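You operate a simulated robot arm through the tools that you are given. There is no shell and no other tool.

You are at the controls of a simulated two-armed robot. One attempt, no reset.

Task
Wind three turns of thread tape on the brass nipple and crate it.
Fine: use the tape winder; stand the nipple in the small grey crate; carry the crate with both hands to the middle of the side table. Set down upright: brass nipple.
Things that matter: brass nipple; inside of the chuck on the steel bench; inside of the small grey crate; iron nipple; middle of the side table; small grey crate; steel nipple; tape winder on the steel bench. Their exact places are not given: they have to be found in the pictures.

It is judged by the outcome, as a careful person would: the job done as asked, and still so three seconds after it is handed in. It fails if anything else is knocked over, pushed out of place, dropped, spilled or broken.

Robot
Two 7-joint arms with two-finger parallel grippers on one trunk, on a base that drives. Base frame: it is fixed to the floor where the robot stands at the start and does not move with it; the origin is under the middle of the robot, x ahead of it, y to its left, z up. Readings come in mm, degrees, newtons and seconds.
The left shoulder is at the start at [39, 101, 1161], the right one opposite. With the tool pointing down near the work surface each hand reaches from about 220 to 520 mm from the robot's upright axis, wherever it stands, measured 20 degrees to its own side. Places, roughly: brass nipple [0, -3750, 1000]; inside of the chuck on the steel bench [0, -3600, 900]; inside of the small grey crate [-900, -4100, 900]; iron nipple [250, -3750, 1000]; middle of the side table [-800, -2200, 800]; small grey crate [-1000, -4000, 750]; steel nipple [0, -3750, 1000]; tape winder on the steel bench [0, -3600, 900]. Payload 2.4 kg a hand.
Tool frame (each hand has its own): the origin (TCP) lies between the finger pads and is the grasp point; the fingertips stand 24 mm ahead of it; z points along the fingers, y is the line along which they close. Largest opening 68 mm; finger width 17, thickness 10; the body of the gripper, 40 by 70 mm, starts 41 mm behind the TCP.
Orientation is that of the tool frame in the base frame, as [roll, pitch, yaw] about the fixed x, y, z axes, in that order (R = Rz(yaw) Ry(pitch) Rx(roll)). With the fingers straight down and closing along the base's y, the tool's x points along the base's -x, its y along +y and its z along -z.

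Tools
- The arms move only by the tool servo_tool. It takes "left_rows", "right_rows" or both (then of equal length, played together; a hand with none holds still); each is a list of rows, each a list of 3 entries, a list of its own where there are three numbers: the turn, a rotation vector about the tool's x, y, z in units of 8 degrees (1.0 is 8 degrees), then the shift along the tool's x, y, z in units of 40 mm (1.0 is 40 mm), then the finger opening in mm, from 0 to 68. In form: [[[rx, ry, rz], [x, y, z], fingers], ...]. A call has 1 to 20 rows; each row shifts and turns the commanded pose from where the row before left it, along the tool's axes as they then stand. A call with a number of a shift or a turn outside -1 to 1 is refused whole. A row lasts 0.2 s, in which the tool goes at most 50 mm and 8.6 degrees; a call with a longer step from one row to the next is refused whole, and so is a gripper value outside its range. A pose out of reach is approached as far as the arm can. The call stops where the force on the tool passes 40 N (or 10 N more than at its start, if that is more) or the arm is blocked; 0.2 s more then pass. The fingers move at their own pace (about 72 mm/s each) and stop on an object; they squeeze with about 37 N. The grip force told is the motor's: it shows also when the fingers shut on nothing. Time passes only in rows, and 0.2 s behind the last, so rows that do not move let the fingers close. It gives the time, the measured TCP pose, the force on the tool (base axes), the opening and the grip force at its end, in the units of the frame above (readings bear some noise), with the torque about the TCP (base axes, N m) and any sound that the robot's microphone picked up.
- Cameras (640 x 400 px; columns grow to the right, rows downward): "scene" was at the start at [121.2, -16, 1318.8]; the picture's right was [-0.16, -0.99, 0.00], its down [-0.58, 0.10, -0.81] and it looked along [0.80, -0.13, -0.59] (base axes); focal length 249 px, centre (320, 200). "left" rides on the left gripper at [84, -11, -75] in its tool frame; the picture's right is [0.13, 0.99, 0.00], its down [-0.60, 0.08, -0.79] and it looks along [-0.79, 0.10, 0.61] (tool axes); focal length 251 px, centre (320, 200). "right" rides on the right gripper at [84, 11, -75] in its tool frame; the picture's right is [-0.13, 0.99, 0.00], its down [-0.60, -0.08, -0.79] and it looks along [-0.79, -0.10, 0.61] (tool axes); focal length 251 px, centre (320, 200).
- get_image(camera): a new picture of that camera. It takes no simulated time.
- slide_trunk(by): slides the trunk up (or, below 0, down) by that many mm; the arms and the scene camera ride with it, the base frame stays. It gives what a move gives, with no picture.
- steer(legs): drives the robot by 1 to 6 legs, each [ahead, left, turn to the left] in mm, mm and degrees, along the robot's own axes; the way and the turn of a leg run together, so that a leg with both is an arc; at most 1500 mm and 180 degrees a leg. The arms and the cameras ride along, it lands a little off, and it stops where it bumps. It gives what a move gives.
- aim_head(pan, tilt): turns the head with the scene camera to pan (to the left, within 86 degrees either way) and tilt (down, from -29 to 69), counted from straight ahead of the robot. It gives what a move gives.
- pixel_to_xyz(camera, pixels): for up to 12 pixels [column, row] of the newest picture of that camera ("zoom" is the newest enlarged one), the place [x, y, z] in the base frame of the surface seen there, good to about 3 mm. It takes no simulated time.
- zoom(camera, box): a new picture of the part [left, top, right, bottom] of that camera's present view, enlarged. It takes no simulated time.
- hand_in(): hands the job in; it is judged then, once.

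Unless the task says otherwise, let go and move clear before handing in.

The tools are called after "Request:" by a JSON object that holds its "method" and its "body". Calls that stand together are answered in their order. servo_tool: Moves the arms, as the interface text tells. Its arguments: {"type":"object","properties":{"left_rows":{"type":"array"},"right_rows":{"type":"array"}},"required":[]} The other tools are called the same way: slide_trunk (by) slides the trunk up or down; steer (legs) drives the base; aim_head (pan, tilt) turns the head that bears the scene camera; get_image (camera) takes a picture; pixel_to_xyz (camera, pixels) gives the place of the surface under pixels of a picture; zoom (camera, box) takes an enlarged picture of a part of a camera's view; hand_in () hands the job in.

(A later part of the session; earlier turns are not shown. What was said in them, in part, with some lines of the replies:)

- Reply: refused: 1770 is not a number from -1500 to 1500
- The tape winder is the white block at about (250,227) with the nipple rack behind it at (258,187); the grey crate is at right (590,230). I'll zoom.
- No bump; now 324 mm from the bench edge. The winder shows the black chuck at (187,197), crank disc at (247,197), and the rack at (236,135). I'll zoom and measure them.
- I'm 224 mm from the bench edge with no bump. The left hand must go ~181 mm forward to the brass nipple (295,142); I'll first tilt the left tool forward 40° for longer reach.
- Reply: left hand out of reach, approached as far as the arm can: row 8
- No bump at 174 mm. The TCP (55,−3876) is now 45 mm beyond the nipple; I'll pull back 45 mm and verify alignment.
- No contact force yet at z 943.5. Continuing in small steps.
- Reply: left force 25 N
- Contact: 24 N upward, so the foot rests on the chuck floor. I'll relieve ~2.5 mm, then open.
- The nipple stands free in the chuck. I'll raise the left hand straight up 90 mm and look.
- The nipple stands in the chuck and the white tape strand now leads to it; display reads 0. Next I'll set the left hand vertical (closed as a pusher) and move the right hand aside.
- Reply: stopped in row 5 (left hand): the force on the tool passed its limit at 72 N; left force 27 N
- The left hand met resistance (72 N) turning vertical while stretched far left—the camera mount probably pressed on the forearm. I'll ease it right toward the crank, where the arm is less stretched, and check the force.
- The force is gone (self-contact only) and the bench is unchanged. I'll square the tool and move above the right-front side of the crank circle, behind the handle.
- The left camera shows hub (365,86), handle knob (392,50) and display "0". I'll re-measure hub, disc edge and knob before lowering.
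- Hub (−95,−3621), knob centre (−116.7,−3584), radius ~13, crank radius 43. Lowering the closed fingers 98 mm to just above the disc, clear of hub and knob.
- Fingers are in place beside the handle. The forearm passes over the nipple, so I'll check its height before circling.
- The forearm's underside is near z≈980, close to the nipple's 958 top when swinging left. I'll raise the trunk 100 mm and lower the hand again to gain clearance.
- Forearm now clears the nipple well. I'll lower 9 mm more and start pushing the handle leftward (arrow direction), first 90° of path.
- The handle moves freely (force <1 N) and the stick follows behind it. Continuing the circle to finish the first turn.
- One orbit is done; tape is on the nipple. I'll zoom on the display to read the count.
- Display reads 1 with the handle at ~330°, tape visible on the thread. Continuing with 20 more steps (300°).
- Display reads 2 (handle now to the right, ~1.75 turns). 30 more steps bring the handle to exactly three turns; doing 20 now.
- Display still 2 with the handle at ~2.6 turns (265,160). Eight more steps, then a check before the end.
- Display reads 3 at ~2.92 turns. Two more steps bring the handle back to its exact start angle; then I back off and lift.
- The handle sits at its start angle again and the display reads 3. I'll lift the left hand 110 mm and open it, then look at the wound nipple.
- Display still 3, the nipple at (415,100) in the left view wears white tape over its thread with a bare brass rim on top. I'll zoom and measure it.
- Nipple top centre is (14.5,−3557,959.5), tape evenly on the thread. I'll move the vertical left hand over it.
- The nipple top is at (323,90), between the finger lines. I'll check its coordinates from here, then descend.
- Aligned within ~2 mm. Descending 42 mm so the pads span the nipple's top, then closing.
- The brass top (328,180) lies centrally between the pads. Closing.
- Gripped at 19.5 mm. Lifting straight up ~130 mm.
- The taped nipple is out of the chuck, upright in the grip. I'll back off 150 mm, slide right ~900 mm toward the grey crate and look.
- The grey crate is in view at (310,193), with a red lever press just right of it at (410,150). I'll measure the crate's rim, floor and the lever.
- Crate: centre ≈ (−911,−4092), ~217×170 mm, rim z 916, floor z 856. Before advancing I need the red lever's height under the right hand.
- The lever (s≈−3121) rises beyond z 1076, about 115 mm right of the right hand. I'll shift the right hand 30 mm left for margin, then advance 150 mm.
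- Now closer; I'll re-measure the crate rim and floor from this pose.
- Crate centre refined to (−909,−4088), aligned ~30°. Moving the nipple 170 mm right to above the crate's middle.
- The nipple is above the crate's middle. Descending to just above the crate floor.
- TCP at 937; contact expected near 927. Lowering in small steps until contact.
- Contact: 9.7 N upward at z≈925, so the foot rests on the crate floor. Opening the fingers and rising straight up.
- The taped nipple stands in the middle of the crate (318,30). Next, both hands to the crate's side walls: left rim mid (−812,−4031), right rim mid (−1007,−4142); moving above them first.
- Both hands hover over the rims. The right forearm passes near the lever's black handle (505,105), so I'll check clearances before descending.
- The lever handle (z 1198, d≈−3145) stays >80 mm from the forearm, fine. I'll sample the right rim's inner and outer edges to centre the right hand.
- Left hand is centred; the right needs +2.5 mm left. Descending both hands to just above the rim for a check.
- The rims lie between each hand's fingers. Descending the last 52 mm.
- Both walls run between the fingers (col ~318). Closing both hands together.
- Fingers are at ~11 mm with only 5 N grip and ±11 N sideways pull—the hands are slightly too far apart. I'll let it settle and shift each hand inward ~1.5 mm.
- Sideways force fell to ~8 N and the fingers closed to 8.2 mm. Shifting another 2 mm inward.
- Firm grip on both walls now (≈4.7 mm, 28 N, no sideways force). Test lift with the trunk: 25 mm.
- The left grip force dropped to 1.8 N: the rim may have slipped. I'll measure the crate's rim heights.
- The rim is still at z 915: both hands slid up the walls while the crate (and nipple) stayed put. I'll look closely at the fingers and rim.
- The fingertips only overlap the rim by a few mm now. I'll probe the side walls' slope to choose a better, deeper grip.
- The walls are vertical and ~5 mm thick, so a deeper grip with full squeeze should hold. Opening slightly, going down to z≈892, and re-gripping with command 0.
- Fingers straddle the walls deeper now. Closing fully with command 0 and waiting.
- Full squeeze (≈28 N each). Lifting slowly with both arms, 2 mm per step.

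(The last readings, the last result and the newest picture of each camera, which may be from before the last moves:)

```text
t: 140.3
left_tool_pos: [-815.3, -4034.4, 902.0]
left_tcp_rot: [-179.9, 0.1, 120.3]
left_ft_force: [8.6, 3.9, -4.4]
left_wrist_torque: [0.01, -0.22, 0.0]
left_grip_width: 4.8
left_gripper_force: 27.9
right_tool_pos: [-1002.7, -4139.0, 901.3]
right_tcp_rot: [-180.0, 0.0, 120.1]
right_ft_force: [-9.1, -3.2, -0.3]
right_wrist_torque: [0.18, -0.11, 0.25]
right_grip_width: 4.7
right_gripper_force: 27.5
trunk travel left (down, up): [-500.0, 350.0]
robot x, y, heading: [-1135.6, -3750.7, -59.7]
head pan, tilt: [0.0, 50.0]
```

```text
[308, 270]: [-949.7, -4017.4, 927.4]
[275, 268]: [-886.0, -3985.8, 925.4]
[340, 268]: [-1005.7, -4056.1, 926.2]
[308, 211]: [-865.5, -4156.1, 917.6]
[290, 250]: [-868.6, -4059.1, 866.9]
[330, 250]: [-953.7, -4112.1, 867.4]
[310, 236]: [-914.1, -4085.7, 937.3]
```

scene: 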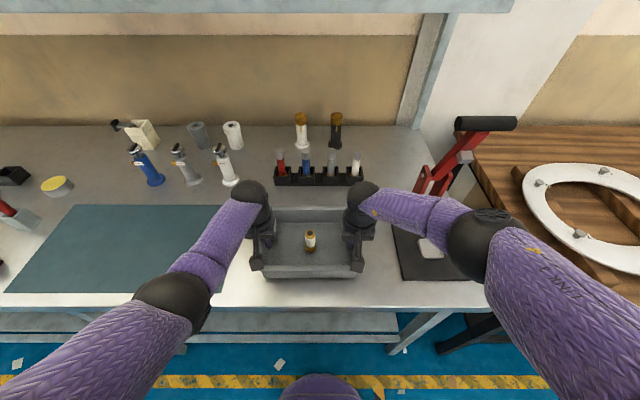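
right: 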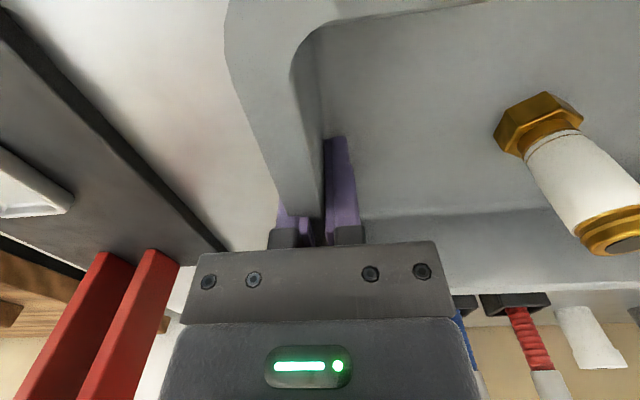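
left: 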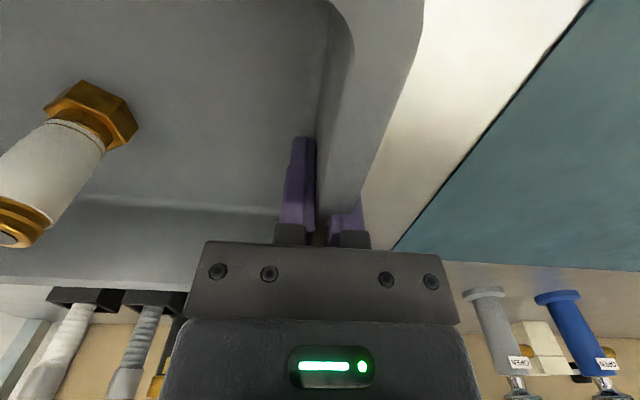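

The crate rose 10 mm (rim 926, floor 867) with the nipple upright. I'll ease the sideways squeeze slightly and lift on gently.

Request:
{"method": "servo_tool", "body": {"left_rows": [[[0, 0, 0], [0, 0.02, -0.05], 0], [[0, 0, 0], [0, 0.01, -0.08], 0], [[0, 0, 0], [0, 0, -0.1], 0], [[0, 0, 0], [0, 0, -0.1], 0], [[0, 0, 0], [0, 0, -0.1], 0], [[0, 0, 0], [0, 0, -0.1], 0], [[0, 0, 0], [0, 0, -0.1], 0], [[0, 0, 0], [0, 0, -0.08], 0], [[0, 0, 0], [0, 0, -0.05], 0], [[0, 0, 0], [0, 0, 0], 0]], "right_rows": [[[0, 0, 0], [0, -0.02, -0.05], 0], [[0, 0, 0], [0, -0.01, -0.08], 0], [[0, 0, 0], [0, 0, -0.1], 0], [[0, 0, 0], [0, 0, -0.1], 0], [[0, 0, 0], [0, 0, -0.1], 0], [[0, 0, 0], [0, 0, -0.1], 0], [[0, 0, 0], [0, 0, -0.1], 0], [[0, 0, 0], [0, 0, -0.08], 0], [[0, 0, 0], [0, 0, -0.05], 0], [[0, 0, 0], [0, 0, 0], 0]]}}

Request:
{"method": "zoom", "body": {"camera": "scene", "box": [220, 150, 400, 290]}}

Request:
{"method": "get_image", "body": {"camera": "left"}}

```text
t: 142.5
left_tool_pos: [-813.8, -4034.3, 932.6]
left_tcp_rot: [-179.7, 0.0, 120.2]
left_ft_force: [-16.3, -9.9, -4.6]
left_wrist_torque: [0.27, -0.72, 0.01]
left_grip_width: 4.7
left_gripper_force: 28.4
right_tool_pos: [-1002.1, -4139.2, 930.7]
right_tcp_rot: [179.8, 0.0, 120.2]
right_ft_force: [16.9, 10.3, 1.0]
right_wrist_torque: [-0.04, 0.2, 0.11]
right_grip_width: 4.9
right_gripper_force: 27.9
trunk travel left (down, up): [-500.0, 350.0]
robot x, y, heading: [-1135.0, -3749.2, -59.8]
head pan, tilt: [0.0, 50.0]
```

```text
2.86 times, centred on (310, 220) of scene
```

zoom: 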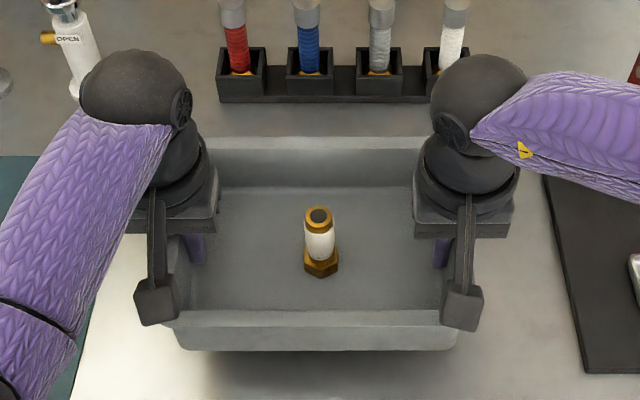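

```text
taken
```

left: 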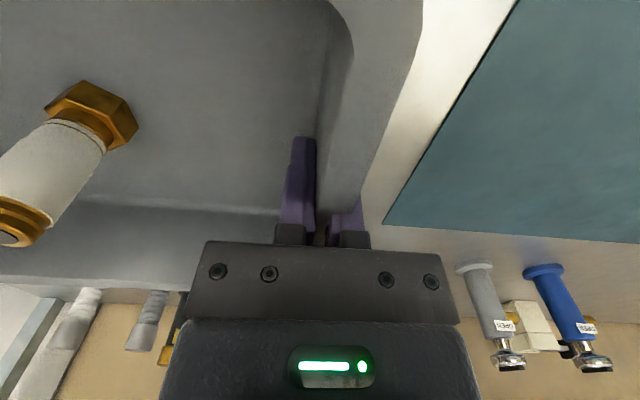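

The crate is up 40 mm, but the hands now pull outward by ~19 N. I'll bring each back in ~0.7 mm and check the crate's level.

Request:
{"method": "servo_tool", "body": {"left_rows": [[[0, 0, 0], [0, -0.018, 0], 0], [[0, 0, 0], [0, 0, 0], 0]], "right_rows": [[[0, 0, 0], [0, 0.018, 0], 0], [[0, 0, 0], [0, 0, 0], 0]]}}

Request:
{"method": "zoom", "body": {"camera": "scene", "box": [240, 190, 380, 290]}}

Request:
{"method": "pixel_to_xyz", "body": {"camera": "zoom", "pixels": [[120, 360], [220, 365], [320, 365], [420, 365], [490, 360], [220, 55], [320, 55], [420, 55], [200, 300], [430, 300], [200, 150], [430, 150]]}}

```text
t: 143.1
left_tool_pos: [-814.1, -4033.7, 933.3]
left_tcp_rot: [-179.8, -0.1, 120.3]
left_ft_force: [-12.0, -8.0, -4.3]
left_wrist_torque: [0.26, -0.34, -0.06]
left_grip_width: 5.1
left_gripper_force: 27.9
right_tool_pos: [-1000.2, -4139.7, 932.5]
right_tcp_rot: [-179.9, 0.0, 120.1]
right_ft_force: [13.2, 7.2, 1.1]
right_wrist_torque: [0.02, -0.13, 0.1]
right_grip_width: 5.0
right_gripper_force: 27.7
trunk travel left (down, up): [-500.0, 350.0]
robot x, y, heading: [-1132.8, -3746.3, -59.9]
head pan, tilt: [0.0, 50.0]
```

```text
4.00 times, centred on (310, 240) of scene
```

zoom: 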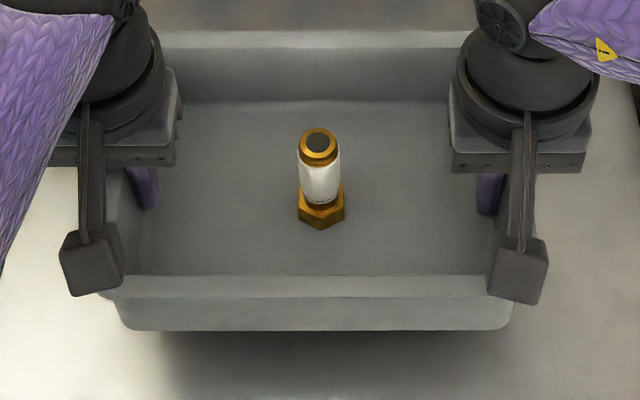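

```text
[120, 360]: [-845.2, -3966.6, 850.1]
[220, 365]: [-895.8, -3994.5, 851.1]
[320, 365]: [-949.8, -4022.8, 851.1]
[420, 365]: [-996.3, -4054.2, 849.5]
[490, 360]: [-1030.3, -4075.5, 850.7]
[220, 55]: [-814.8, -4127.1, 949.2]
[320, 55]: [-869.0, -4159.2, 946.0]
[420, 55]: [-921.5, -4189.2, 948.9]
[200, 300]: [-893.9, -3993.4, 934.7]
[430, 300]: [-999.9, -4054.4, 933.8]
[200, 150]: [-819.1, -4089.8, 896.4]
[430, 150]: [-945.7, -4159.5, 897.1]
```

Left–right is level. I'll check front–back level on the crate floor and ease the hands in a bit more.

Request:
{"method": "pixel_to_xyz", "body": {"camera": "zoom", "pixels": [[200, 262], [420, 262], [250, 120], [420, 115], [220, 284], [400, 284], [250, 40], [420, 40], [318, 140], [320, 170], [320, 220]]}}

Request:
{"method": "servo_tool", "body": {"left_rows": [[[0, 0, 0], [0, -0.018, 0], 0], [[0, 0, 0], [0, 0, 0], 0]], "right_rows": [[[0, 0, 0], [0, 0.018, 0], 0], [[0, 0, 0], [0, 0, 0], 0]]}}

```text
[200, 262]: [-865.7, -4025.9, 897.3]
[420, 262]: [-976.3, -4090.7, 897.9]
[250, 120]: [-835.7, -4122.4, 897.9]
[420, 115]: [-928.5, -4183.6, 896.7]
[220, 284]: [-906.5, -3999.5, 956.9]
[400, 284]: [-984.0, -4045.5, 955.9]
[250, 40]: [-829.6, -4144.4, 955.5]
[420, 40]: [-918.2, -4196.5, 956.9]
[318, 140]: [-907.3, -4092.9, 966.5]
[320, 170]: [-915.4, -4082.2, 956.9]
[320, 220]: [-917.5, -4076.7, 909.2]
```

```text
t: 143.7
left_tool_pos: [-814.3, -4033.7, 933.2]
left_tcp_rot: [179.8, 0.0, 120.3]
left_ft_force: [-4.9, -2.9, -2.9]
left_wrist_torque: [0.27, 0.13, -0.09]
left_grip_width: 4.5
left_gripper_force: 28.6
right_tool_pos: [-1003.7, -4138.8, 932.2]
right_tcp_rot: [-180.0, 0.0, 120.0]
right_ft_force: [3.8, 3.0, -0.7]
right_wrist_torque: [-0.09, -0.39, 0.18]
right_grip_width: 4.6
right_gripper_force: 28.2
trunk travel left (down, up): [-500.0, 350.0]
robot x, y, heading: [-1131.6, -3749.8, -59.9]
head pan, tilt: [0.0, 50.0]
```

The crate is level front-to-back and side-to-side, sideways force ~5 N. Lifting a further 110 mm smoothly.

Request:
{"method": "servo_tool", "body": {"left_rows": [[[0, 0, 0], [0, 0, -0.05], 0], [[0, 0, 0], [0, 0, -0.1], 0], [[0, 0, 0], [0, 0, -0.15], 0], [[0, 0, 0], [0, 0, -0.15], 0], [[0, 0, 0], [0, 0, -0.15], 0], [[0, 0, 0], [0, 0, -0.15], 0], [[0, 0, 0], [0, 0, -0.15], 0], [[0, 0, 0], [0, 0, -0.15], 0], [[0, 0, 0], [0, 0, -0.15], 0], [[0, 0, 0], [0, 0, -0.15], 0], [[0, 0, 0], [0, 0, -0.15], 0], [[0, 0, 0], [0, 0, -0.15], 0], [[0, 0, 0], [0, 0, -0.15], 0], [[0, 0, 0], [0, 0, -0.15], 0], [[0, 0, 0], [0, 0, -0.15], 0], [[0, 0, 0], [0, 0, -0.15], 0], [[0, 0, 0], [0, 0, -0.15], 0], [[0, 0, 0], [0, 0, -0.15], 0], [[0, 0, 0], [0, 0, -0.1], 0], [[0, 0, 0], [0, 0, -0.05], 0]], "right_rows": [[[0, 0, 0], [0, 0, -0.05], 0], [[0, 0, 0], [0, 0, -0.1], 0], [[0, 0, 0], [0, 0, -0.15], 0], [[0, 0, 0], [0, 0, -0.15], 0], [[0, 0, 0], [0, 0, -0.15], 0], [[0, 0, 0], [0, 0, -0.15], 0], [[0, 0, 0], [0, 0, -0.15], 0], [[0, 0, 0], [0, 0, -0.15], 0], [[0, 0, 0], [0, 0, -0.15], 0], [[0, 0, 0], [0, 0, -0.15], 0], [[0, 0, 0], [0, 0, -0.15], 0], [[0, 0, 0], [0, 0, -0.15], 0], [[0, 0, 0], [0, 0, -0.15], 0], [[0, 0, 0], [0, 0, -0.15], 0], [[0, 0, 0], [0, 0, -0.15], 0], [[0, 0, 0], [0, 0, -0.15], 0], [[0, 0, 0], [0, 0, -0.15], 0], [[0, 0, 0], [0, 0, -0.15], 0], [[0, 0, 0], [0, 0, -0.1], 0], [[0, 0, 0], [0, 0, -0.05], 0]]}}

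Request:
{"method": "get_image", "body": {"camera": "scene"}}

Request:
{"method": "get_image", "body": {"camera": "left"}}

```text
t: 147.9
left_tool_pos: [-813.6, -4034.2, 1041.1]
left_tcp_rot: [180.0, 0.1, 120.4]
left_ft_force: [22.4, 11.5, -5.1]
left_wrist_torque: [0.03, -0.22, -0.02]
left_grip_width: 4.8
left_gripper_force: 28.0
right_tool_pos: [-1001.2, -4139.7, 1040.5]
right_tcp_rot: [-179.9, 0.0, 120.1]
right_ft_force: [-22.9, -11.2, 2.5]
right_wrist_torque: [0.33, -0.41, 0.25]
right_grip_width: 4.9
right_gripper_force: 27.9
trunk travel left (down, up): [-500.0, 350.0]
robot x, y, heading: [-1133.3, -3747.4, -59.9]
head pan, tilt: [0.0, 50.0]
```

```text
taken
```

scene: 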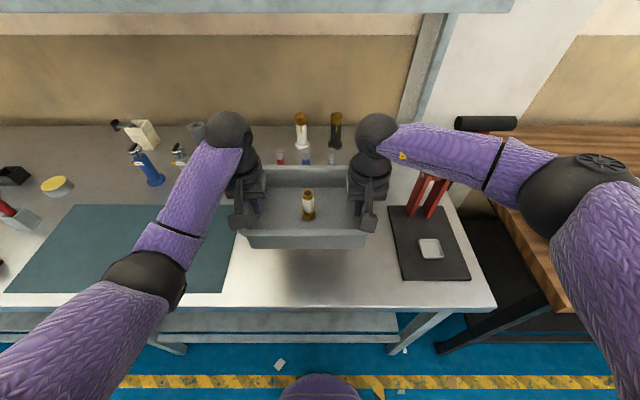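

```text
taken
```

left: 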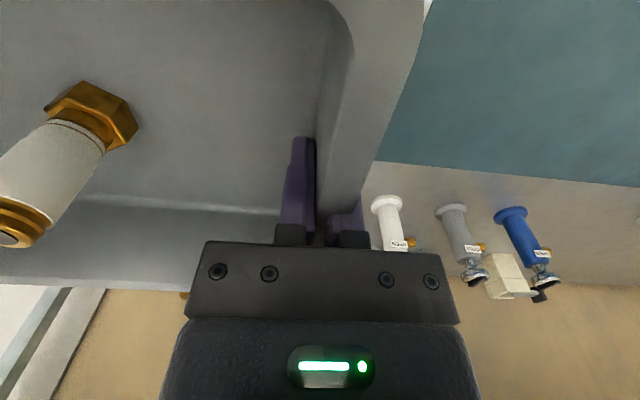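

Crate bottom is now ~1000 mm high; the hands press inward with 25 N, so I'll ease them out 1 mm each, then back away.

Request:
{"method": "servo_tool", "body": {"left_rows": [[[0, 0, 0], [0, 0.025, 0], 0], [[0, 0, 0], [0, 0, 0], 0]], "right_rows": [[[0, 0, 0], [0, -0.025, 0], 0], [[0, 0, 0], [0, 0, 0], 0]]}}

Request:
{"method": "steer", "body": {"legs": [[-100, 0, 0]]}}

Request:
{"method": "get_image", "body": {"camera": "scene"}}

```text
t: 148.5
left_tool_pos: [-814.1, -4032.9, 1040.1]
left_tcp_rot: [-179.7, -0.1, 120.2]
left_ft_force: [7.5, 2.7, -3.2]
left_wrist_torque: [0.38, -0.47, 0.02]
left_grip_width: 5.0
left_gripper_force: 28.6
right_tool_pos: [-1000.9, -4138.9, 1038.8]
right_tcp_rot: [180.0, 0.0, 120.2]
right_ft_force: [-8.4, -4.4, 1.0]
right_wrist_torque: [-0.17, 0.04, 0.09]
right_grip_width: 5.1
right_gripper_force: 28.2
trunk travel left (down, up): [-500.0, 350.0]
robot x, y, heading: [-1130.6, -3747.3, -59.7]
head pan, tilt: [0.0, 50.0]
```

```text
t: 149.7
left_tool_pos: [-865.4, -3946.5, 1040.4]
left_tcp_rot: [-179.7, 0.1, 120.1]
left_ft_force: [-4.9, -3.7, -4.1]
left_wrist_torque: [0.41, -0.5, 0.03]
left_grip_width: 5.0
left_gripper_force: 28.2
right_tool_pos: [-1053.9, -4052.1, 1040.6]
right_tcp_rot: [180.0, 0.1, 120.1]
right_ft_force: [4.8, 4.4, 0.7]
right_wrist_torque: [-0.12, -0.01, 0.09]
right_grip_width: 4.9
right_gripper_force: 28.1
trunk travel left (down, up): [-500.0, 350.0]
robot x, y, heading: [-1184.7, -3664.6, -59.8]
head pan, tilt: [0.0, 50.0]
```

```text
taken
```

scene: 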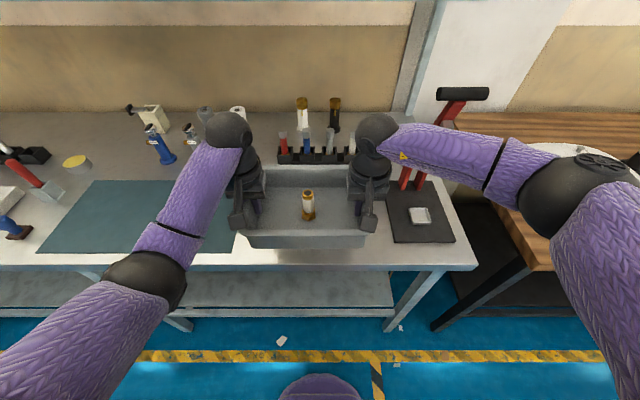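

Stable while driving. I'll back off 300 mm into the middle of the corridor and turn around in two quarter turns.

Request:
{"method": "steer", "body": {"legs": [[-300, 0, 0], [0, 0, 90]]}}

Request:
{"method": "get_image", "body": {"camera": "scene"}}

```text
t: 155.6
left_tool_pos: [-1051.1, -3082.0, 1041.2]
left_tcp_rot: [-179.7, -0.1, -149.2]
left_ft_force: [1.6, -1.4, -4.4]
left_wrist_torque: [0.52, 0.3, 0.05]
left_grip_width: 5.0
left_gripper_force: 27.9
right_tool_pos: [-945.7, -3268.9, 1039.5]
right_tcp_rot: [180.0, 0.0, -149.4]
right_ft_force: [-2.0, 1.2, -0.9]
right_wrist_torque: [-0.13, -0.08, 0.11]
right_grip_width: 5.1
right_gripper_force: 28.0
trunk travel left (down, up): [-500.0, 350.0]
robot x, y, heading: [-1333.3, -3405.3, 30.5]
head pan, tilt: [0.0, 50.0]
```

```text
taken
```

scene: 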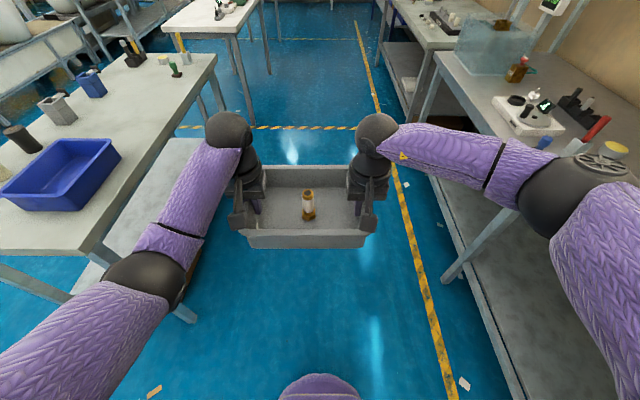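

I'm facing along the corridor; the side table is at left with the blue bin (60,175), cups, and stamps; its middle area appears free. I'll measure its corners and items.

Request:
{"method": "pixel_to_xyz", "body": {"camera": "scene", "pixels": [[213, 57], [88, 250], [152, 56], [150, 150], [120, 155], [85, 205], [55, 140], [100, 95], [70, 120], [35, 145], [175, 72], [130, 62]]}}

Request:
{"method": "zoom", "body": {"camera": "scene", "box": [0, 20, 230, 260]}}

```text
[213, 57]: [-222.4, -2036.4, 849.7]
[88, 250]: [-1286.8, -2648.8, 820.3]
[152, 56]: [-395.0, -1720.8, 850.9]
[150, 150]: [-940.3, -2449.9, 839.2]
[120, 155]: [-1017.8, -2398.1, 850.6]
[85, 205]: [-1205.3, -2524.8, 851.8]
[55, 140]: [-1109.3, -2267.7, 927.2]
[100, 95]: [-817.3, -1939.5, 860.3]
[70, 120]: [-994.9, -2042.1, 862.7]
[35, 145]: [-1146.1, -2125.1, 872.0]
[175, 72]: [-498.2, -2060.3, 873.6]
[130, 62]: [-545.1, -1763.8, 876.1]
```

```text
1.67 times, centred on (115, 140) of scene
```

zoom: 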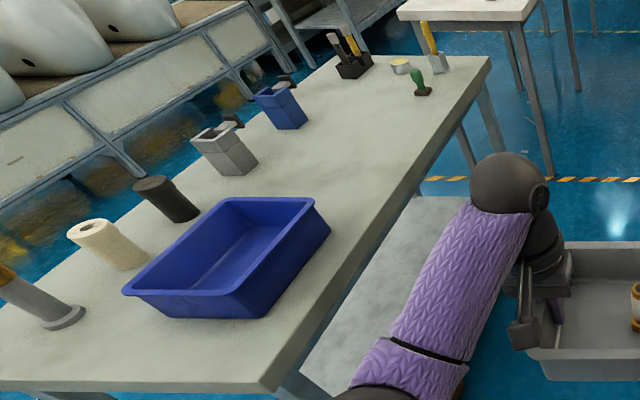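

The side table spans s −1155…−2438, d −1110…−1650, so its middle is ≈ (−870,−2092); a 40 mm margin to the cups suggests aiming at about d −1395. Completing the turn and sliding right.

Request:
{"method": "steer", "body": {"legs": [[0, 0, 89.5], [0, -540, 0], [0, -540, 0]]}}

Request:
{"method": "get_image", "body": {"camera": "scene"}}

```text
t: 165.2
left_tool_pos: [-720.5, -2572.0, 1039.3]
left_tcp_rot: [-179.9, 0.0, -59.3]
left_ft_force: [1.5, 2.3, -3.2]
left_wrist_torque: [-0.32, 0.49, 0.0]
left_grip_width: 5.2
left_gripper_force: 27.8
right_tool_pos: [-533.9, -2465.2, 1040.2]
right_tcp_rot: [179.9, 0.0, -59.3]
right_ft_force: [-2.4, -1.6, -0.4]
right_wrist_torque: [0.09, -0.18, 0.11]
right_grip_width: 4.9
right_gripper_force: 27.8
trunk travel left (down, up): [-500.0, 350.0]
robot x, y, heading: [-400.7, -2851.5, 120.6]
head pan, tilt: [0.0, 50.0]
```

```text
taken
```

scene: 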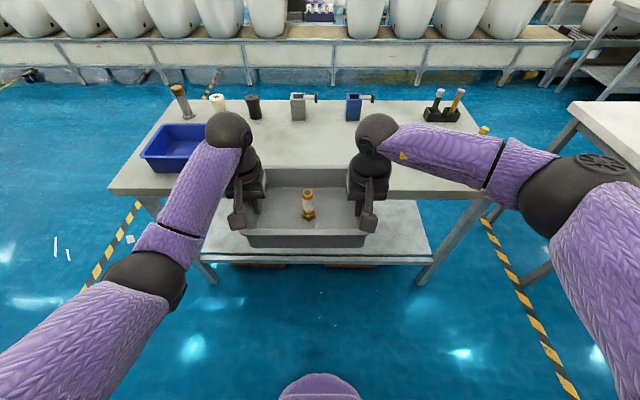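

Facing the side table now, the nipple still upright. I'll measure the table's corners and the cups from here.

Request:
{"method": "pixel_to_xyz", "body": {"camera": "scene", "pixels": [[110, 190], [484, 190], [168, 100], [465, 103], [320, 103], [320, 160], [298, 118], [353, 118], [185, 172], [208, 128], [253, 116], [430, 120]]}}

Request:
{"method": "zoom", "body": {"camera": "scene", "box": [90, 70, 510, 270]}}

```text
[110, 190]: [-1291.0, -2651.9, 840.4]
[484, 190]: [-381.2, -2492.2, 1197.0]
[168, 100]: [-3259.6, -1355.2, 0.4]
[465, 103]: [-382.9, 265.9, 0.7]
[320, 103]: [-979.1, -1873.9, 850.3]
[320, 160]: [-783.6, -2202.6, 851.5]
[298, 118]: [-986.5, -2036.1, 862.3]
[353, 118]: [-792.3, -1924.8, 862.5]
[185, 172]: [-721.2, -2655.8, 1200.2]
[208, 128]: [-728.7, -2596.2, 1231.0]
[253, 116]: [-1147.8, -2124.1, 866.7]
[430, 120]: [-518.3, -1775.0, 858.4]
```

```text
1.52 times, centred on (300, 170) of scene
```

zoom: 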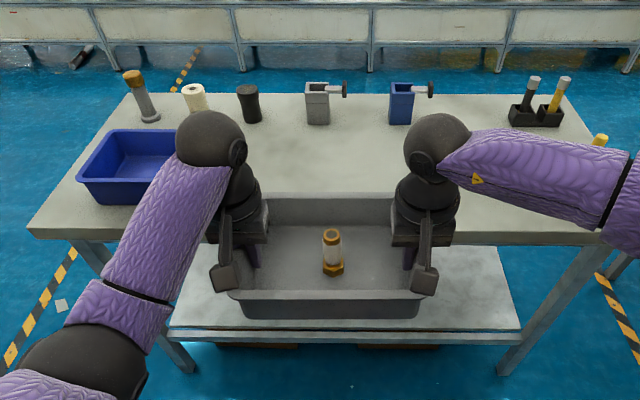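

The crate centre is at s −1802, in line with the table's middle (s −1800). Driving ahead 440 mm brings it over the table, staying ~178 mm from the edge.

Request:
{"method": "steer", "body": {"legs": [[300, 0, -0.5], [140, 0, 0]]}}

Request:
{"method": "get_image", "body": {"camera": "scene"}}

Request:
{"method": "get_image", "body": {"camera": "left"}}

Request:
{"method": "get_image", "body": {"camera": "right"}}

```text
t: 168.2
left_tool_pos: [-940.8, -2187.7, 1039.3]
left_tcp_rot: [-179.7, -0.1, -59.8]
left_ft_force: [1.4, 1.2, -3.4]
left_wrist_torque: [-0.32, 0.44, 0.02]
left_grip_width: 4.8
left_gripper_force: 27.7
right_tool_pos: [-753.2, -2082.1, 1039.9]
right_tcp_rot: [-180.0, 0.0, -59.8]
right_ft_force: [-1.5, -1.2, -1.3]
right_wrist_torque: [0.1, -0.18, 0.08]
right_grip_width: 4.6
right_gripper_force: 28.1
trunk travel left (down, up): [-500.0, 350.0]
robot x, y, heading: [-624.2, -2471.5, 120.3]
head pan, tilt: [0.0, 50.0]
```

```text
taken
```

scene: 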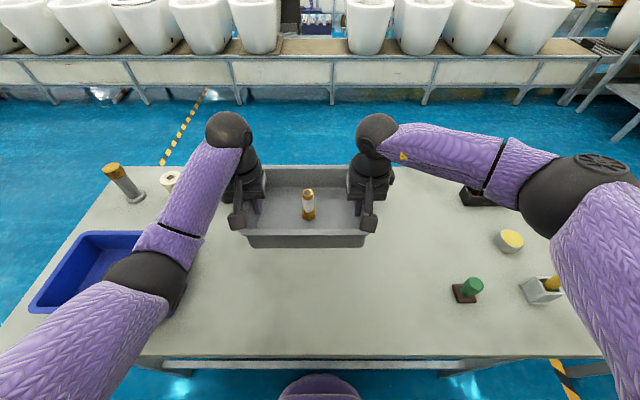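

```text
taken
```

left: 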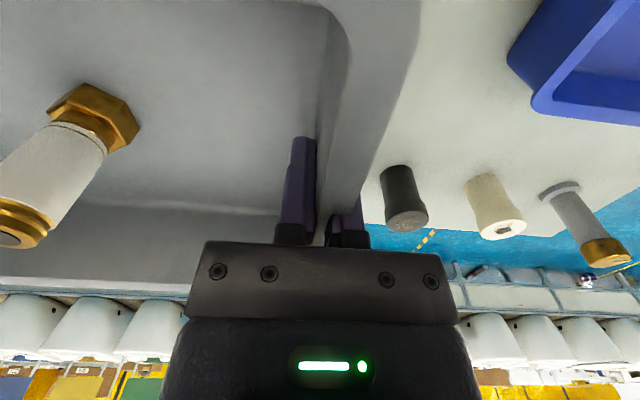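

```text
taken
```

right: 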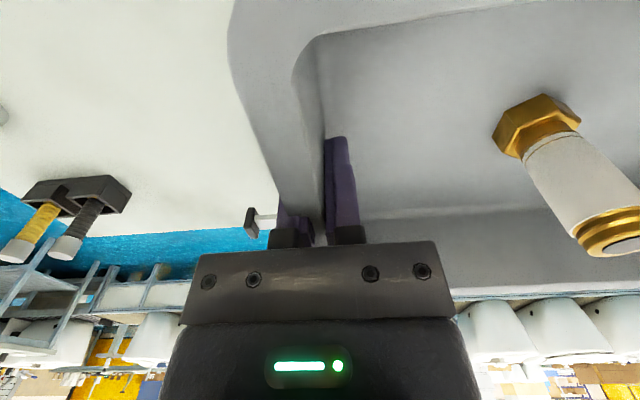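

The crate is over the middle, centre at s −1801, d −1425. Extending both hands 25 mm forward, then descending 60 mm.

Request:
{"method": "servo_tool", "body": {"left_rows": [[[0, 0, 0], [-0.1, 0, 0], 0], [[0, 0, 0], [-0.15, 0, 0], 0], [[0, 0, 0], [-0.15, 0, 0], 0], [[0, 0, 0], [-0.15, 0, 0], 0], [[0, 0, 0], [-0.08, 0, 0], 0], [[0, 0, 0], [0, 0, 0.08], 0], [[0, 0, 0], [0, -0.003, 0.15], 0], [[0, 0, 0], [0, -0.003, 0.15], 0], [[0, 0, 0], [0, -0.003, 0.15], 0], [[0, 0, 0], [0, -0.002, 0.15], 0], [[0, 0, 0], [0, -0.002, 0.15], 0], [[0, 0, 0], [0, -0.002, 0.15], 0], [[0, 0, 0], [0, 0, 0.15], 0], [[0, 0, 0], [0, 0, 0.15], 0], [[0, 0, 0], [0, 0, 0.15], 0], [[0, 0, 0], [0, 0, 0.08], 0], [[0, 0, 0], [0, 0, 0], 0]], "right_rows": [[[0, 0, 0], [-0.1, 0, 0], 0], [[0, 0, 0], [-0.15, 0, 0], 0], [[0, 0, 0], [-0.15, 0, 0], 0], [[0, 0, 0], [-0.15, 0, 0], 0], [[0, 0, 0], [-0.08, 0, 0], 0], [[0, 0, 0], [0, 0, 0.08], 0], [[0, 0, 0], [0, 0.003, 0.15], 0], [[0, 0, 0], [0, 0.003, 0.15], 0], [[0, 0, 0], [0, 0.003, 0.15], 0], [[0, 0, 0], [0, 0.002, 0.15], 0], [[0, 0, 0], [0, 0.002, 0.15], 0], [[0, 0, 0], [0, 0.002, 0.15], 0], [[0, 0, 0], [0, 0, 0.15], 0], [[0, 0, 0], [0, 0, 0.15], 0], [[0, 0, 0], [0, 0, 0.15], 0], [[0, 0, 0], [0, 0, 0.08], 0], [[0, 0, 0], [0, 0, 0], 0]]}}

Request:
{"method": "get_image", "body": {"camera": "scene"}}

```text
t: 171.8
left_tool_pos: [-952.6, -2164.7, 979.8]
left_tcp_rot: [-179.9, 0.0, -59.7]
left_ft_force: [-16.9, -7.5, -5.2]
left_wrist_torque: [0.06, 0.49, 0.04]
left_grip_width: 4.9
left_gripper_force: 27.5
right_tool_pos: [-764.7, -2059.8, 978.7]
right_tcp_rot: [180.0, 0.0, -59.9]
right_ft_force: [16.7, 8.6, 0.6]
right_wrist_torque: [-0.42, 0.16, 0.19]
right_grip_width: 4.9
right_gripper_force: 27.5
trunk travel left (down, up): [-500.0, 350.0]
robot x, y, heading: [-622.4, -2471.6, 120.1]
head pan, tilt: [0.0, 50.0]
```

```text
taken
```

scene: 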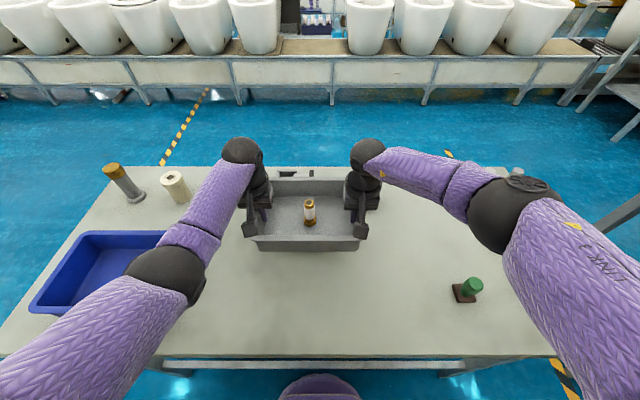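

The hands press inward ~18 N; I'll ease out 0.6 mm each and continue down 70 mm. Crate centre is at s −1800, d −1400 as intended.

Request:
{"method": "servo_tool", "body": {"left_rows": [[[0, 0, 0], [0, 0.018, 0.05], 0], [[0, 0, 0], [0, 0, 0.1], 0], [[0, 0, 0], [0, 0, 0.15], 0], [[0, 0, 0], [0, 0, 0.15], 0], [[0, 0, 0], [0, 0, 0.15], 0], [[0, 0, 0], [0, 0, 0.15], 0], [[0, 0, 0], [0, 0, 0.15], 0], [[0, 0, 0], [0, 0, 0.15], 0], [[0, 0, 0], [0, 0, 0.15], 0], [[0, 0, 0], [0, 0, 0.15], 0], [[0, 0, 0], [0, 0, 0.15], 0], [[0, 0, 0], [0, 0, 0.15], 0], [[0, 0, 0], [0, 0, 0.1], 0], [[0, 0, 0], [0, 0, 0], 0]], "right_rows": [[[0, 0, 0], [0, -0.018, 0.05], 0], [[0, 0, 0], [0, 0, 0.1], 0], [[0, 0, 0], [0, 0, 0.15], 0], [[0, 0, 0], [0, 0, 0.15], 0], [[0, 0, 0], [0, 0, 0.15], 0], [[0, 0, 0], [0, 0, 0.15], 0], [[0, 0, 0], [0, 0, 0.15], 0], [[0, 0, 0], [0, 0, 0.15], 0], [[0, 0, 0], [0, 0, 0.15], 0], [[0, 0, 0], [0, 0, 0.15], 0], [[0, 0, 0], [0, 0, 0.15], 0], [[0, 0, 0], [0, 0, 0.15], 0], [[0, 0, 0], [0, 0, 0.1], 0], [[0, 0, 0], [0, 0, 0], 0]]}}

Request:
{"method": "zoom", "body": {"camera": "scene", "box": [210, 130, 410, 290]}}

```text
t: 174.8
left_tool_pos: [-952.7, -2164.9, 910.8]
left_tcp_rot: [-179.9, 0.0, -59.8]
left_ft_force: [-7.0, -3.5, -3.4]
left_wrist_torque: [-0.49, 0.25, 0.04]
left_grip_width: 4.8
left_gripper_force: 27.6
right_tool_pos: [-764.6, -2060.7, 909.3]
right_tcp_rot: [179.9, 0.0, -59.8]
right_ft_force: [8.0, 2.8, -0.5]
right_wrist_torque: [0.34, -0.05, 0.08]
right_grip_width: 4.9
right_gripper_force: 27.8
trunk travel left (down, up): [-500.0, 350.0]
robot x, y, heading: [-619.9, -2474.0, 120.0]
head pan, tilt: [0.0, 50.0]
```

```text
2.50 times, centred on (310, 210) of scene
```

zoom: 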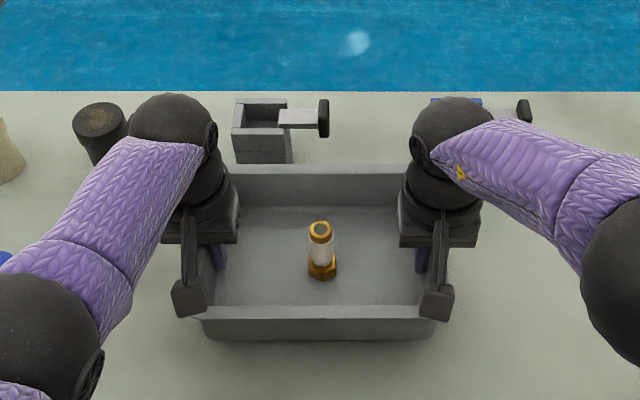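

~18 mm left to the table. I'll check the gap between the crate's rear rim and the grey cup behind it.

Request:
{"method": "pixel_to_xyz", "body": {"camera": "zoom", "pixels": [[320, 170], [265, 170], [262, 158], [262, 145], [280, 152], [240, 152], [320, 310], [240, 310], [400, 312], [320, 232], [460, 100]]}}

```text
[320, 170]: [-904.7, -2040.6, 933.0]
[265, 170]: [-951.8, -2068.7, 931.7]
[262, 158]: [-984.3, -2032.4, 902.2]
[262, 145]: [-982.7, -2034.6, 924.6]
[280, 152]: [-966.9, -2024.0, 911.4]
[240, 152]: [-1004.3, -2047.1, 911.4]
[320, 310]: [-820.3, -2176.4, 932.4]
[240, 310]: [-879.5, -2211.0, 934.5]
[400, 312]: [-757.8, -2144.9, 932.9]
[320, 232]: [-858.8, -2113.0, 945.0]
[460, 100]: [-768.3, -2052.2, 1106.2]
```

Gap to the cup is ~40 mm. Lowering gently to contact.

Request:
{"method": "servo_tool", "body": {"left_rows": [[[0, 0, 0], [0, 0.008, 0.05], 0], [[0, 0, 0], [0, 0, 0.06], 0], [[0, 0, 0], [0, 0, 0.06], 0], [[0, 0, 0], [0, 0, 0.06], 0], [[0, 0, 0], [0, 0, 0.06], 0], [[0, 0, 0], [0, 0, 0.05], 0], [[0, 0, 0], [0, 0, 0], 0]], "right_rows": [[[0, 0, 0], [0, -0.008, 0.05], 0], [[0, 0, 0], [0, 0, 0.06], 0], [[0, 0, 0], [0, 0, 0.06], 0], [[0, 0, 0], [0, 0, 0.06], 0], [[0, 0, 0], [0, 0, 0.06], 0], [[0, 0, 0], [0, 0, 0.05], 0], [[0, 0, 0], [0, 0, 0], 0]]}}

Request:
{"method": "servo_tool", "body": {"left_rows": [[[0, 0, 0], [0, 0, 0.04], 0], [[0, 0, 0], [0, 0, 0], 0]], "right_rows": [[[0, 0, 0], [0, 0, 0.04], 0], [[0, 0, 0], [0, 0, 0], 0]]}}

```text
t: 176.4
left_tool_pos: [-953.1, -2166.3, 895.9]
left_tcp_rot: [-179.8, 0.0, -59.8]
left_ft_force: [-0.3, -2.6, 6.1]
left_wrist_torque: [-0.09, -0.92, -0.33]
left_grip_width: 5.0
left_gripper_force: 27.7
right_tool_pos: [-764.7, -2061.6, 897.6]
right_tcp_rot: [180.0, -0.1, -59.9]
right_ft_force: [0.0, 3.3, -10.4]
right_wrist_torque: [0.91, -0.71, -0.22]
right_grip_width: 4.9
right_gripper_force: 27.6
trunk travel left (down, up): [-500.0, 350.0]
robot x, y, heading: [-622.1, -2470.9, 119.9]
head pan, tilt: [0.0, 50.0]
```

```text
t: 177.0
left_tool_pos: [-953.2, -2165.5, 894.9]
left_tcp_rot: [-179.8, -0.1, -59.8]
left_ft_force: [3.4, -0.5, 8.6]
left_wrist_torque: [0.47, -0.99, -0.26]
left_grip_width: 5.0
left_gripper_force: 28.6
right_tool_pos: [-763.9, -2061.6, 897.3]
right_tcp_rot: [179.9, 0.0, -59.8]
right_ft_force: [-3.1, 1.1, -12.6]
right_wrist_torque: [0.62, -1.05, -0.19]
right_grip_width: 5.4
right_gripper_force: 27.7
right hand out of reach, approached as far as the arm can: row 1
trunk travel left (down, up): [-500.0, 350.0]
robot x, y, heading: [-618.8, -2468.5, 120.1]
head pan, tilt: [0.0, 50.0]
```

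The right hand hit its reach limit (trunk too high) with a few mm left; left side already touches (+8.6 N). I'll lower the trunk by 3 mm at a time.

Request:
{"method": "slide_trunk", "body": {"by": -3}}

Request:
{"method": "zoom", "body": {"camera": "scene", "box": [210, 130, 410, 290]}}

Request:
{"method": "pixel_to_xyz", "body": {"camera": "zoom", "pixels": [[240, 315], [320, 315], [400, 317], [265, 175], [370, 175], [240, 290], [400, 290], [240, 215], [390, 215]]}}

```text
t: 177.5
left_tool_pos: [-954.7, -2164.3, 892.9]
left_tcp_rot: [-179.8, 0.2, -59.8]
left_ft_force: [2.5, -0.7, 10.8]
left_wrist_torque: [0.23, -1.07, -0.28]
left_grip_width: 5.1
left_gripper_force: 28.8
right_tool_pos: [-764.5, -2062.6, 895.2]
right_tcp_rot: [179.8, -0.1, -59.9]
right_ft_force: [-4.1, 0.1, -12.4]
right_wrist_torque: [0.59, -1.02, -0.18]
right_grip_width: 5.2
right_gripper_force: 28.5
trunk travel left (down, up): [-497.0, 353.0]
robot x, y, heading: [-622.1, -2472.9, 120.3]
head pan, tilt: [0.0, 50.0]
```

```text
2.50 times, centred on (310, 210) of scene
```

zoom: 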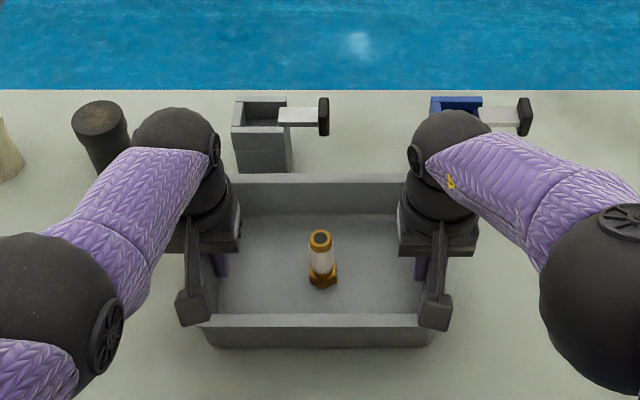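

```text
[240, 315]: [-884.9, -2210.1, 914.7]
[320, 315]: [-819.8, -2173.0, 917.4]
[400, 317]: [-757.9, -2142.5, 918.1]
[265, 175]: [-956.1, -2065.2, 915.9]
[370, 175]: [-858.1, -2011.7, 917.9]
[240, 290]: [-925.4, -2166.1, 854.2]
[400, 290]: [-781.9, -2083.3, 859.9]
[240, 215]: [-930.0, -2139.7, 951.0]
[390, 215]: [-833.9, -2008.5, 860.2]
```

Left end rests (rim 914.7), right end still ~3 mm high. I'll lift the left hand's command by 2 mm and drop the trunk 4 mm more.

Request:
{"method": "servo_tool", "body": {"left_rows": [[[0, 0, 0], [0, 0, -0.06], 0], [[0, 0, 0], [0, 0, 0], 0]]}}

Request:
{"method": "slide_trunk", "body": {"by": -4}}

Request:
{"method": "zoom", "body": {"camera": "scene", "box": [210, 130, 410, 290]}}

Request:
{"method": "pixel_to_xyz", "body": {"camera": "zoom", "pixels": [[240, 317], [320, 318], [400, 319], [265, 178], [370, 178], [240, 290], [400, 290], [390, 225], [250, 270]]}}

```text
t: 178.1
left_tool_pos: [-952.8, -2166.0, 893.4]
left_tcp_rot: [-179.9, 0.1, -59.8]
left_ft_force: [7.5, 1.2, 4.1]
left_wrist_torque: [0.68, 0.05, -0.38]
left_grip_width: 4.9
left_gripper_force: 27.7
right_tool_pos: [-764.2, -2063.7, 893.3]
right_tcp_rot: [179.9, -0.1, -59.8]
right_ft_force: [-8.0, -0.2, -7.4]
right_wrist_torque: [-0.06, -1.12, -0.28]
right_grip_width: 5.0
right_gripper_force: 27.9
trunk travel left (down, up): [-497.0, 353.0]
robot x, y, heading: [-628.3, -2471.1, 120.0]
head pan, tilt: [0.0, 50.0]
```

```text
t: 178.7
left_tool_pos: [-953.6, -2165.1, 892.0]
left_tcp_rot: [-179.9, 0.2, -59.9]
left_ft_force: [7.7, 0.7, 20.5]
left_wrist_torque: [-0.21, 0.2, -0.41]
left_grip_width: 4.8
left_gripper_force: 28.7
right_tool_pos: [-763.2, -2062.7, 891.0]
right_tcp_rot: [179.9, 0.1, -59.8]
right_ft_force: [-9.7, -1.0, -2.0]
right_wrist_torque: [-0.28, -0.47, -0.47]
right_grip_width: 4.9
right_gripper_force: 28.6
trunk travel left (down, up): [-493.0, 357.0]
robot x, y, heading: [-623.1, -2468.3, 120.0]
head pan, tilt: [0.0, 50.0]
```

```text
2.50 times, centred on (310, 210) of scene
```

zoom: 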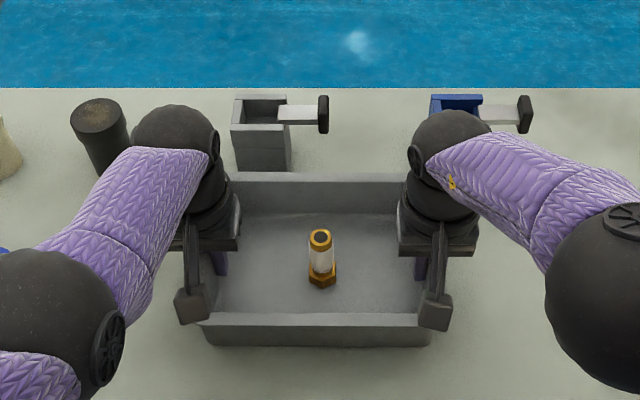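

```text
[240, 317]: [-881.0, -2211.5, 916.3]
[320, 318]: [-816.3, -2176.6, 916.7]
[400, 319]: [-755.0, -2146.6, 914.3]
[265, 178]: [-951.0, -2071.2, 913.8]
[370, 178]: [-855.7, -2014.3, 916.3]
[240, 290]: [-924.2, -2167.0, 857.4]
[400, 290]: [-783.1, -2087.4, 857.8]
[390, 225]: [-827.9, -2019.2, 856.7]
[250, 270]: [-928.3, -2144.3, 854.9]
```

The crate is level on the table (rims ~915, floor 857, same as on the bench). I'll relieve the left hand's push and open both hands.

Request:
{"method": "servo_tool", "body": {"left_rows": [[[0, 0, 0], [0, 0, -0.05], 0], [[0, 0, 0], [0, 0, 0], 0]]}}

Request:
{"method": "servo_tool", "body": {"left_rows": [[[0, 0, 0], [0, 0, 0], 8], [[0, 0, 0], [0, 0, 0], 14], [[0, 0, 0], [0, 0, 0], 24], [[0, 0, 0], [0, 0, 0], 28], [[0, 0, 0], [0, 0, 0], 28]], "right_rows": [[[0, 0, 0], [0, 0, 0], 8], [[0, 0, 0], [0, 0, 0], 14], [[0, 0, 0], [0, 0, 0], 24], [[0, 0, 0], [0, 0, 0], 28], [[0, 0, 0], [0, 0, 0], 28]]}}

Request:
{"method": "get_image", "body": {"camera": "left"}}

Request:
{"method": "get_image", "body": {"camera": "right"}}

Request:
{"method": "get_image", "body": {"camera": "scene"}}

```text
t: 179.3
left_tool_pos: [-951.3, -2166.0, 892.2]
left_tcp_rot: [-179.8, 0.0, -59.8]
left_ft_force: [12.5, 6.7, -7.4]
left_wrist_torque: [0.26, 1.12, -0.17]
left_grip_width: 4.8
left_gripper_force: 28.3
right_tool_pos: [-763.3, -2061.6, 891.5]
right_tcp_rot: [179.9, 0.0, -59.9]
right_ft_force: [-6.9, -4.4, 16.8]
right_wrist_torque: [-0.49, -0.24, -0.18]
right_grip_width: 4.9
right_gripper_force: 27.7
trunk travel left (down, up): [-493.0, 357.0]
robot x, y, heading: [-622.6, -2474.2, 120.1]
head pan, tilt: [0.0, 50.0]
```

```text
t: 180.5
left_tool_pos: [-954.0, -2166.0, 891.7]
left_tcp_rot: [-179.8, 0.1, -59.8]
left_ft_force: [-0.4, 0.1, 0.0]
left_wrist_torque: [0.01, -0.04, -0.02]
left_grip_width: 28.0
left_gripper_force: 0.1
right_tool_pos: [-764.1, -2061.5, 890.2]
right_tcp_rot: [179.8, -0.1, -59.9]
right_ft_force: [0.5, -0.8, 0.0]
right_wrist_torque: [-0.04, -0.01, 0.0]
right_grip_width: 27.9
right_gripper_force: 0.1
trunk travel left (down, up): [-493.0, 357.0]
robot x, y, heading: [-623.9, -2468.2, 119.7]
head pan, tilt: [0.0, 50.0]
```

```text
taken
```

left: 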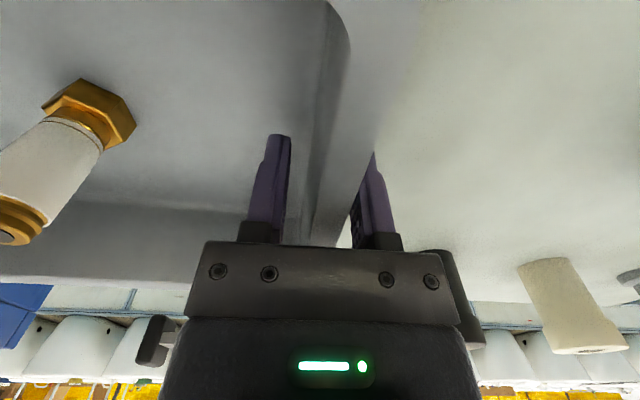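

```text
taken
```

right: 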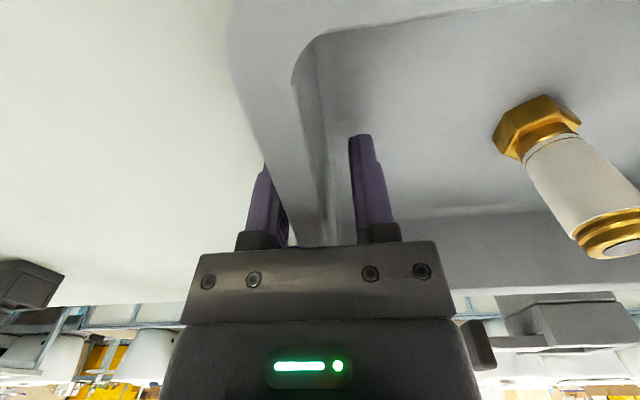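

```text
taken
```

scene: 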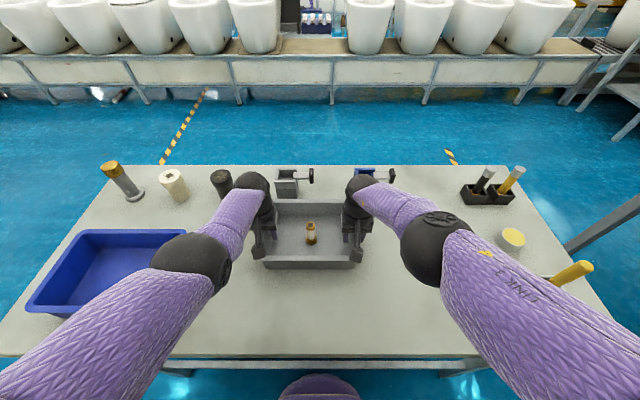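

Both hands are free (zero force), the nipple upright in the crate. I'll raise the trunk straight up 60 mm, with the fingers open around the walls.

Request:
{"method": "slide_trunk", "body": {"by": 60}}

Request:
{"method": "get_image", "body": {"camera": "scene"}}

```text
t: 181.5
left_tool_pos: [-951.9, -2166.2, 951.5]
left_tcp_rot: [-179.9, 0.0, -59.8]
left_ft_force: [0.0, 0.1, 0.3]
left_wrist_torque: [0.02, 0.0, 0.0]
left_grip_width: 27.9
left_gripper_force: 0.0
right_tool_pos: [-763.9, -2063.2, 951.8]
right_tcp_rot: [179.8, 0.2, -59.9]
right_ft_force: [0.0, -0.5, -0.9]
right_wrist_torque: [-0.02, -0.02, 0.01]
right_grip_width: 28.1
right_gripper_force: 0.0
trunk travel left (down, up): [-553.0, 296.0]
robot x, y, heading: [-622.7, -2472.4, 120.2]
head pan, tilt: [0.0, 50.0]
```

```text
taken
```

scene: 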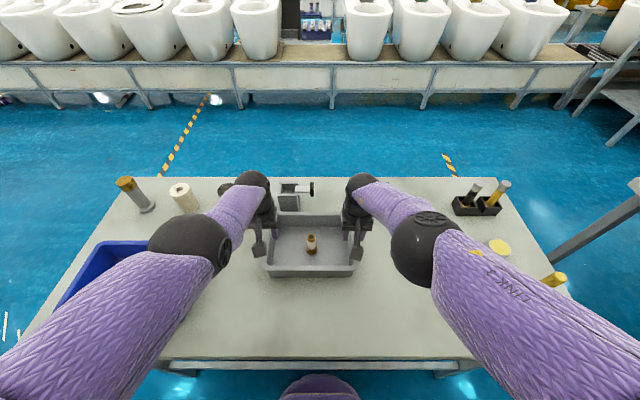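

Hands are above the rim, crate stayed put. Raising a further 120 mm, then driving back clear.

Request:
{"method": "slide_trunk", "body": {"by": 120}}

Request:
{"method": "steer", "body": {"legs": [[-350, 0, 0]]}}

Request:
{"method": "get_image", "body": {"camera": "scene"}}

```text
t: 183.0
left_tool_pos: [-953.0, -2165.1, 1076.0]
left_tcp_rot: [-179.9, 0.5, -59.8]
left_ft_force: [-0.3, -0.1, 0.6]
left_wrist_torque: [0.01, -0.01, 0.01]
left_grip_width: 27.9
left_gripper_force: 0.1
right_tool_pos: [-762.9, -2063.2, 1076.6]
right_tcp_rot: [179.9, 0.8, -59.9]
right_ft_force: [0.1, 0.8, -0.2]
right_wrist_torque: [-0.02, 0.05, -0.01]
right_grip_width: 28.0
right_gripper_force: 0.0
trunk travel left (down, up): [-673.0, 176.0]
robot x, y, heading: [-625.3, -2473.5, 120.2]
head pan, tilt: [0.0, 50.0]
```

```text
t: 185.2
left_tool_pos: [-777.0, -2468.9, 1077.7]
left_tcp_rot: [-179.9, 0.7, -59.7]
left_ft_force: [0.3, -0.5, 0.8]
left_wrist_torque: [-0.02, 0.01, 0.03]
left_grip_width: 27.9
left_gripper_force: 0.1
right_tool_pos: [-588.0, -2365.9, 1078.5]
right_tcp_rot: [-180.0, 0.9, -59.8]
right_ft_force: [-0.7, 0.1, -0.2]
right_wrist_torque: [0.03, -0.02, 0.01]
right_grip_width: 28.3
right_gripper_force: 0.0
trunk travel left (down, up): [-673.0, 176.0]
robot x, y, heading: [-443.3, -2775.1, 120.2]
head pan, tilt: [0.0, 50.0]
```

```text
taken
```

scene: 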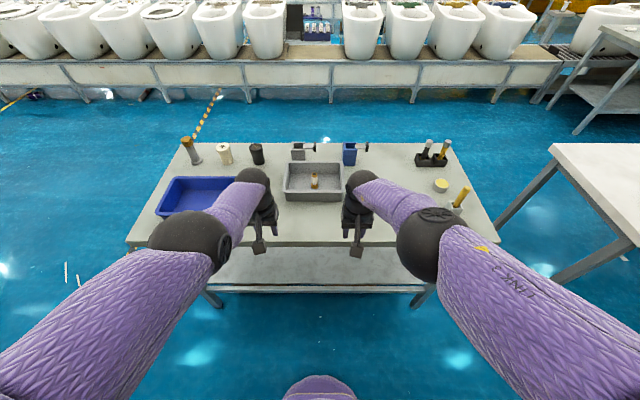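

The crate stands on the table, nipple upright at (315,182). I'll verify its position relative to the table's corners.

Request:
{"method": "zoom", "body": {"camera": "scene", "box": [250, 130, 390, 220]}}

Request:
{"method": "pixel_to_xyz", "body": {"camera": "scene", "pixels": [[131, 243], [494, 242], [184, 146], [446, 146], [290, 245], [318, 145], [289, 168], [340, 168], [286, 194], [342, 194], [315, 176], [315, 187]]}}

```text
4.44 times, centred on (320, 175) of scene
```

zoom: 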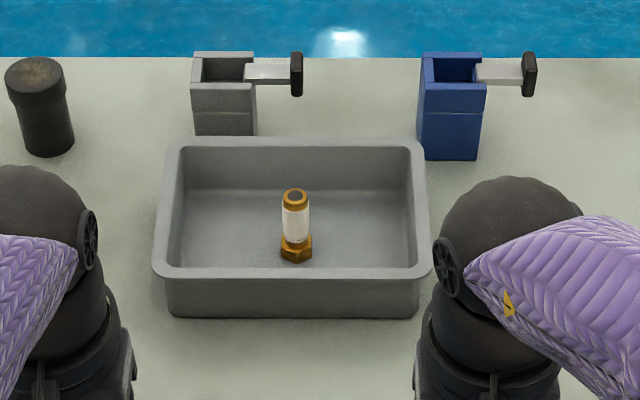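

```text
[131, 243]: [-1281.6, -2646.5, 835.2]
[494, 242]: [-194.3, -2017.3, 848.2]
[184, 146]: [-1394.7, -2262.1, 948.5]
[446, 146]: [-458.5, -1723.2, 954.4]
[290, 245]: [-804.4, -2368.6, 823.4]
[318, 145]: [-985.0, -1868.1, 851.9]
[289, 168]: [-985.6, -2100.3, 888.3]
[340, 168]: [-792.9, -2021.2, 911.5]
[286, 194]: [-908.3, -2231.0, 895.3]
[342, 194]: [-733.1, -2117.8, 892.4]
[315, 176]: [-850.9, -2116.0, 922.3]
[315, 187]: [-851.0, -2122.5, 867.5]
```

The crate sits level with its centre at about s −1800, d −1400, within ~15 mm of the table's middle (s −1805, d −1385). The taped brass nipple is upright inside, the neighbouring cups are untouched, and both hands are clear. Handing in.

Request:
{"method": "hand_in", "body": {}}

```text
The job is handed in.
```

The job is done and handed in. The brass nipple has three turns of tape and stands upright in the small grey crate, which sits on the middle of the side table. I don't have the judge's result.

- **Winding:** I cranked the tape winder in the arrow's direction with the nipple in the chuck. The display read 3, and the crank was back at its starting angle.
- **Crate:** I carried it with both hands and set it down level. Its centre is about 15 mm from the measured middle of the table. The gap to the nearest cup is about 40 mm.
- **First lift slipped:** On my first try at lifting the crate, the fingers slid up its walls. The crate and nipple stayed in place on the bench. I gripped deeper and the second lift held.
- **Brief contact:** The left arm stopped once on high force over the bench, most likely against itself. Nothing on the bench looked moved in the next picture.

In the last pictures nothing on the side table looked disturbed. I did not take a final look back at the steel bench before handing in.
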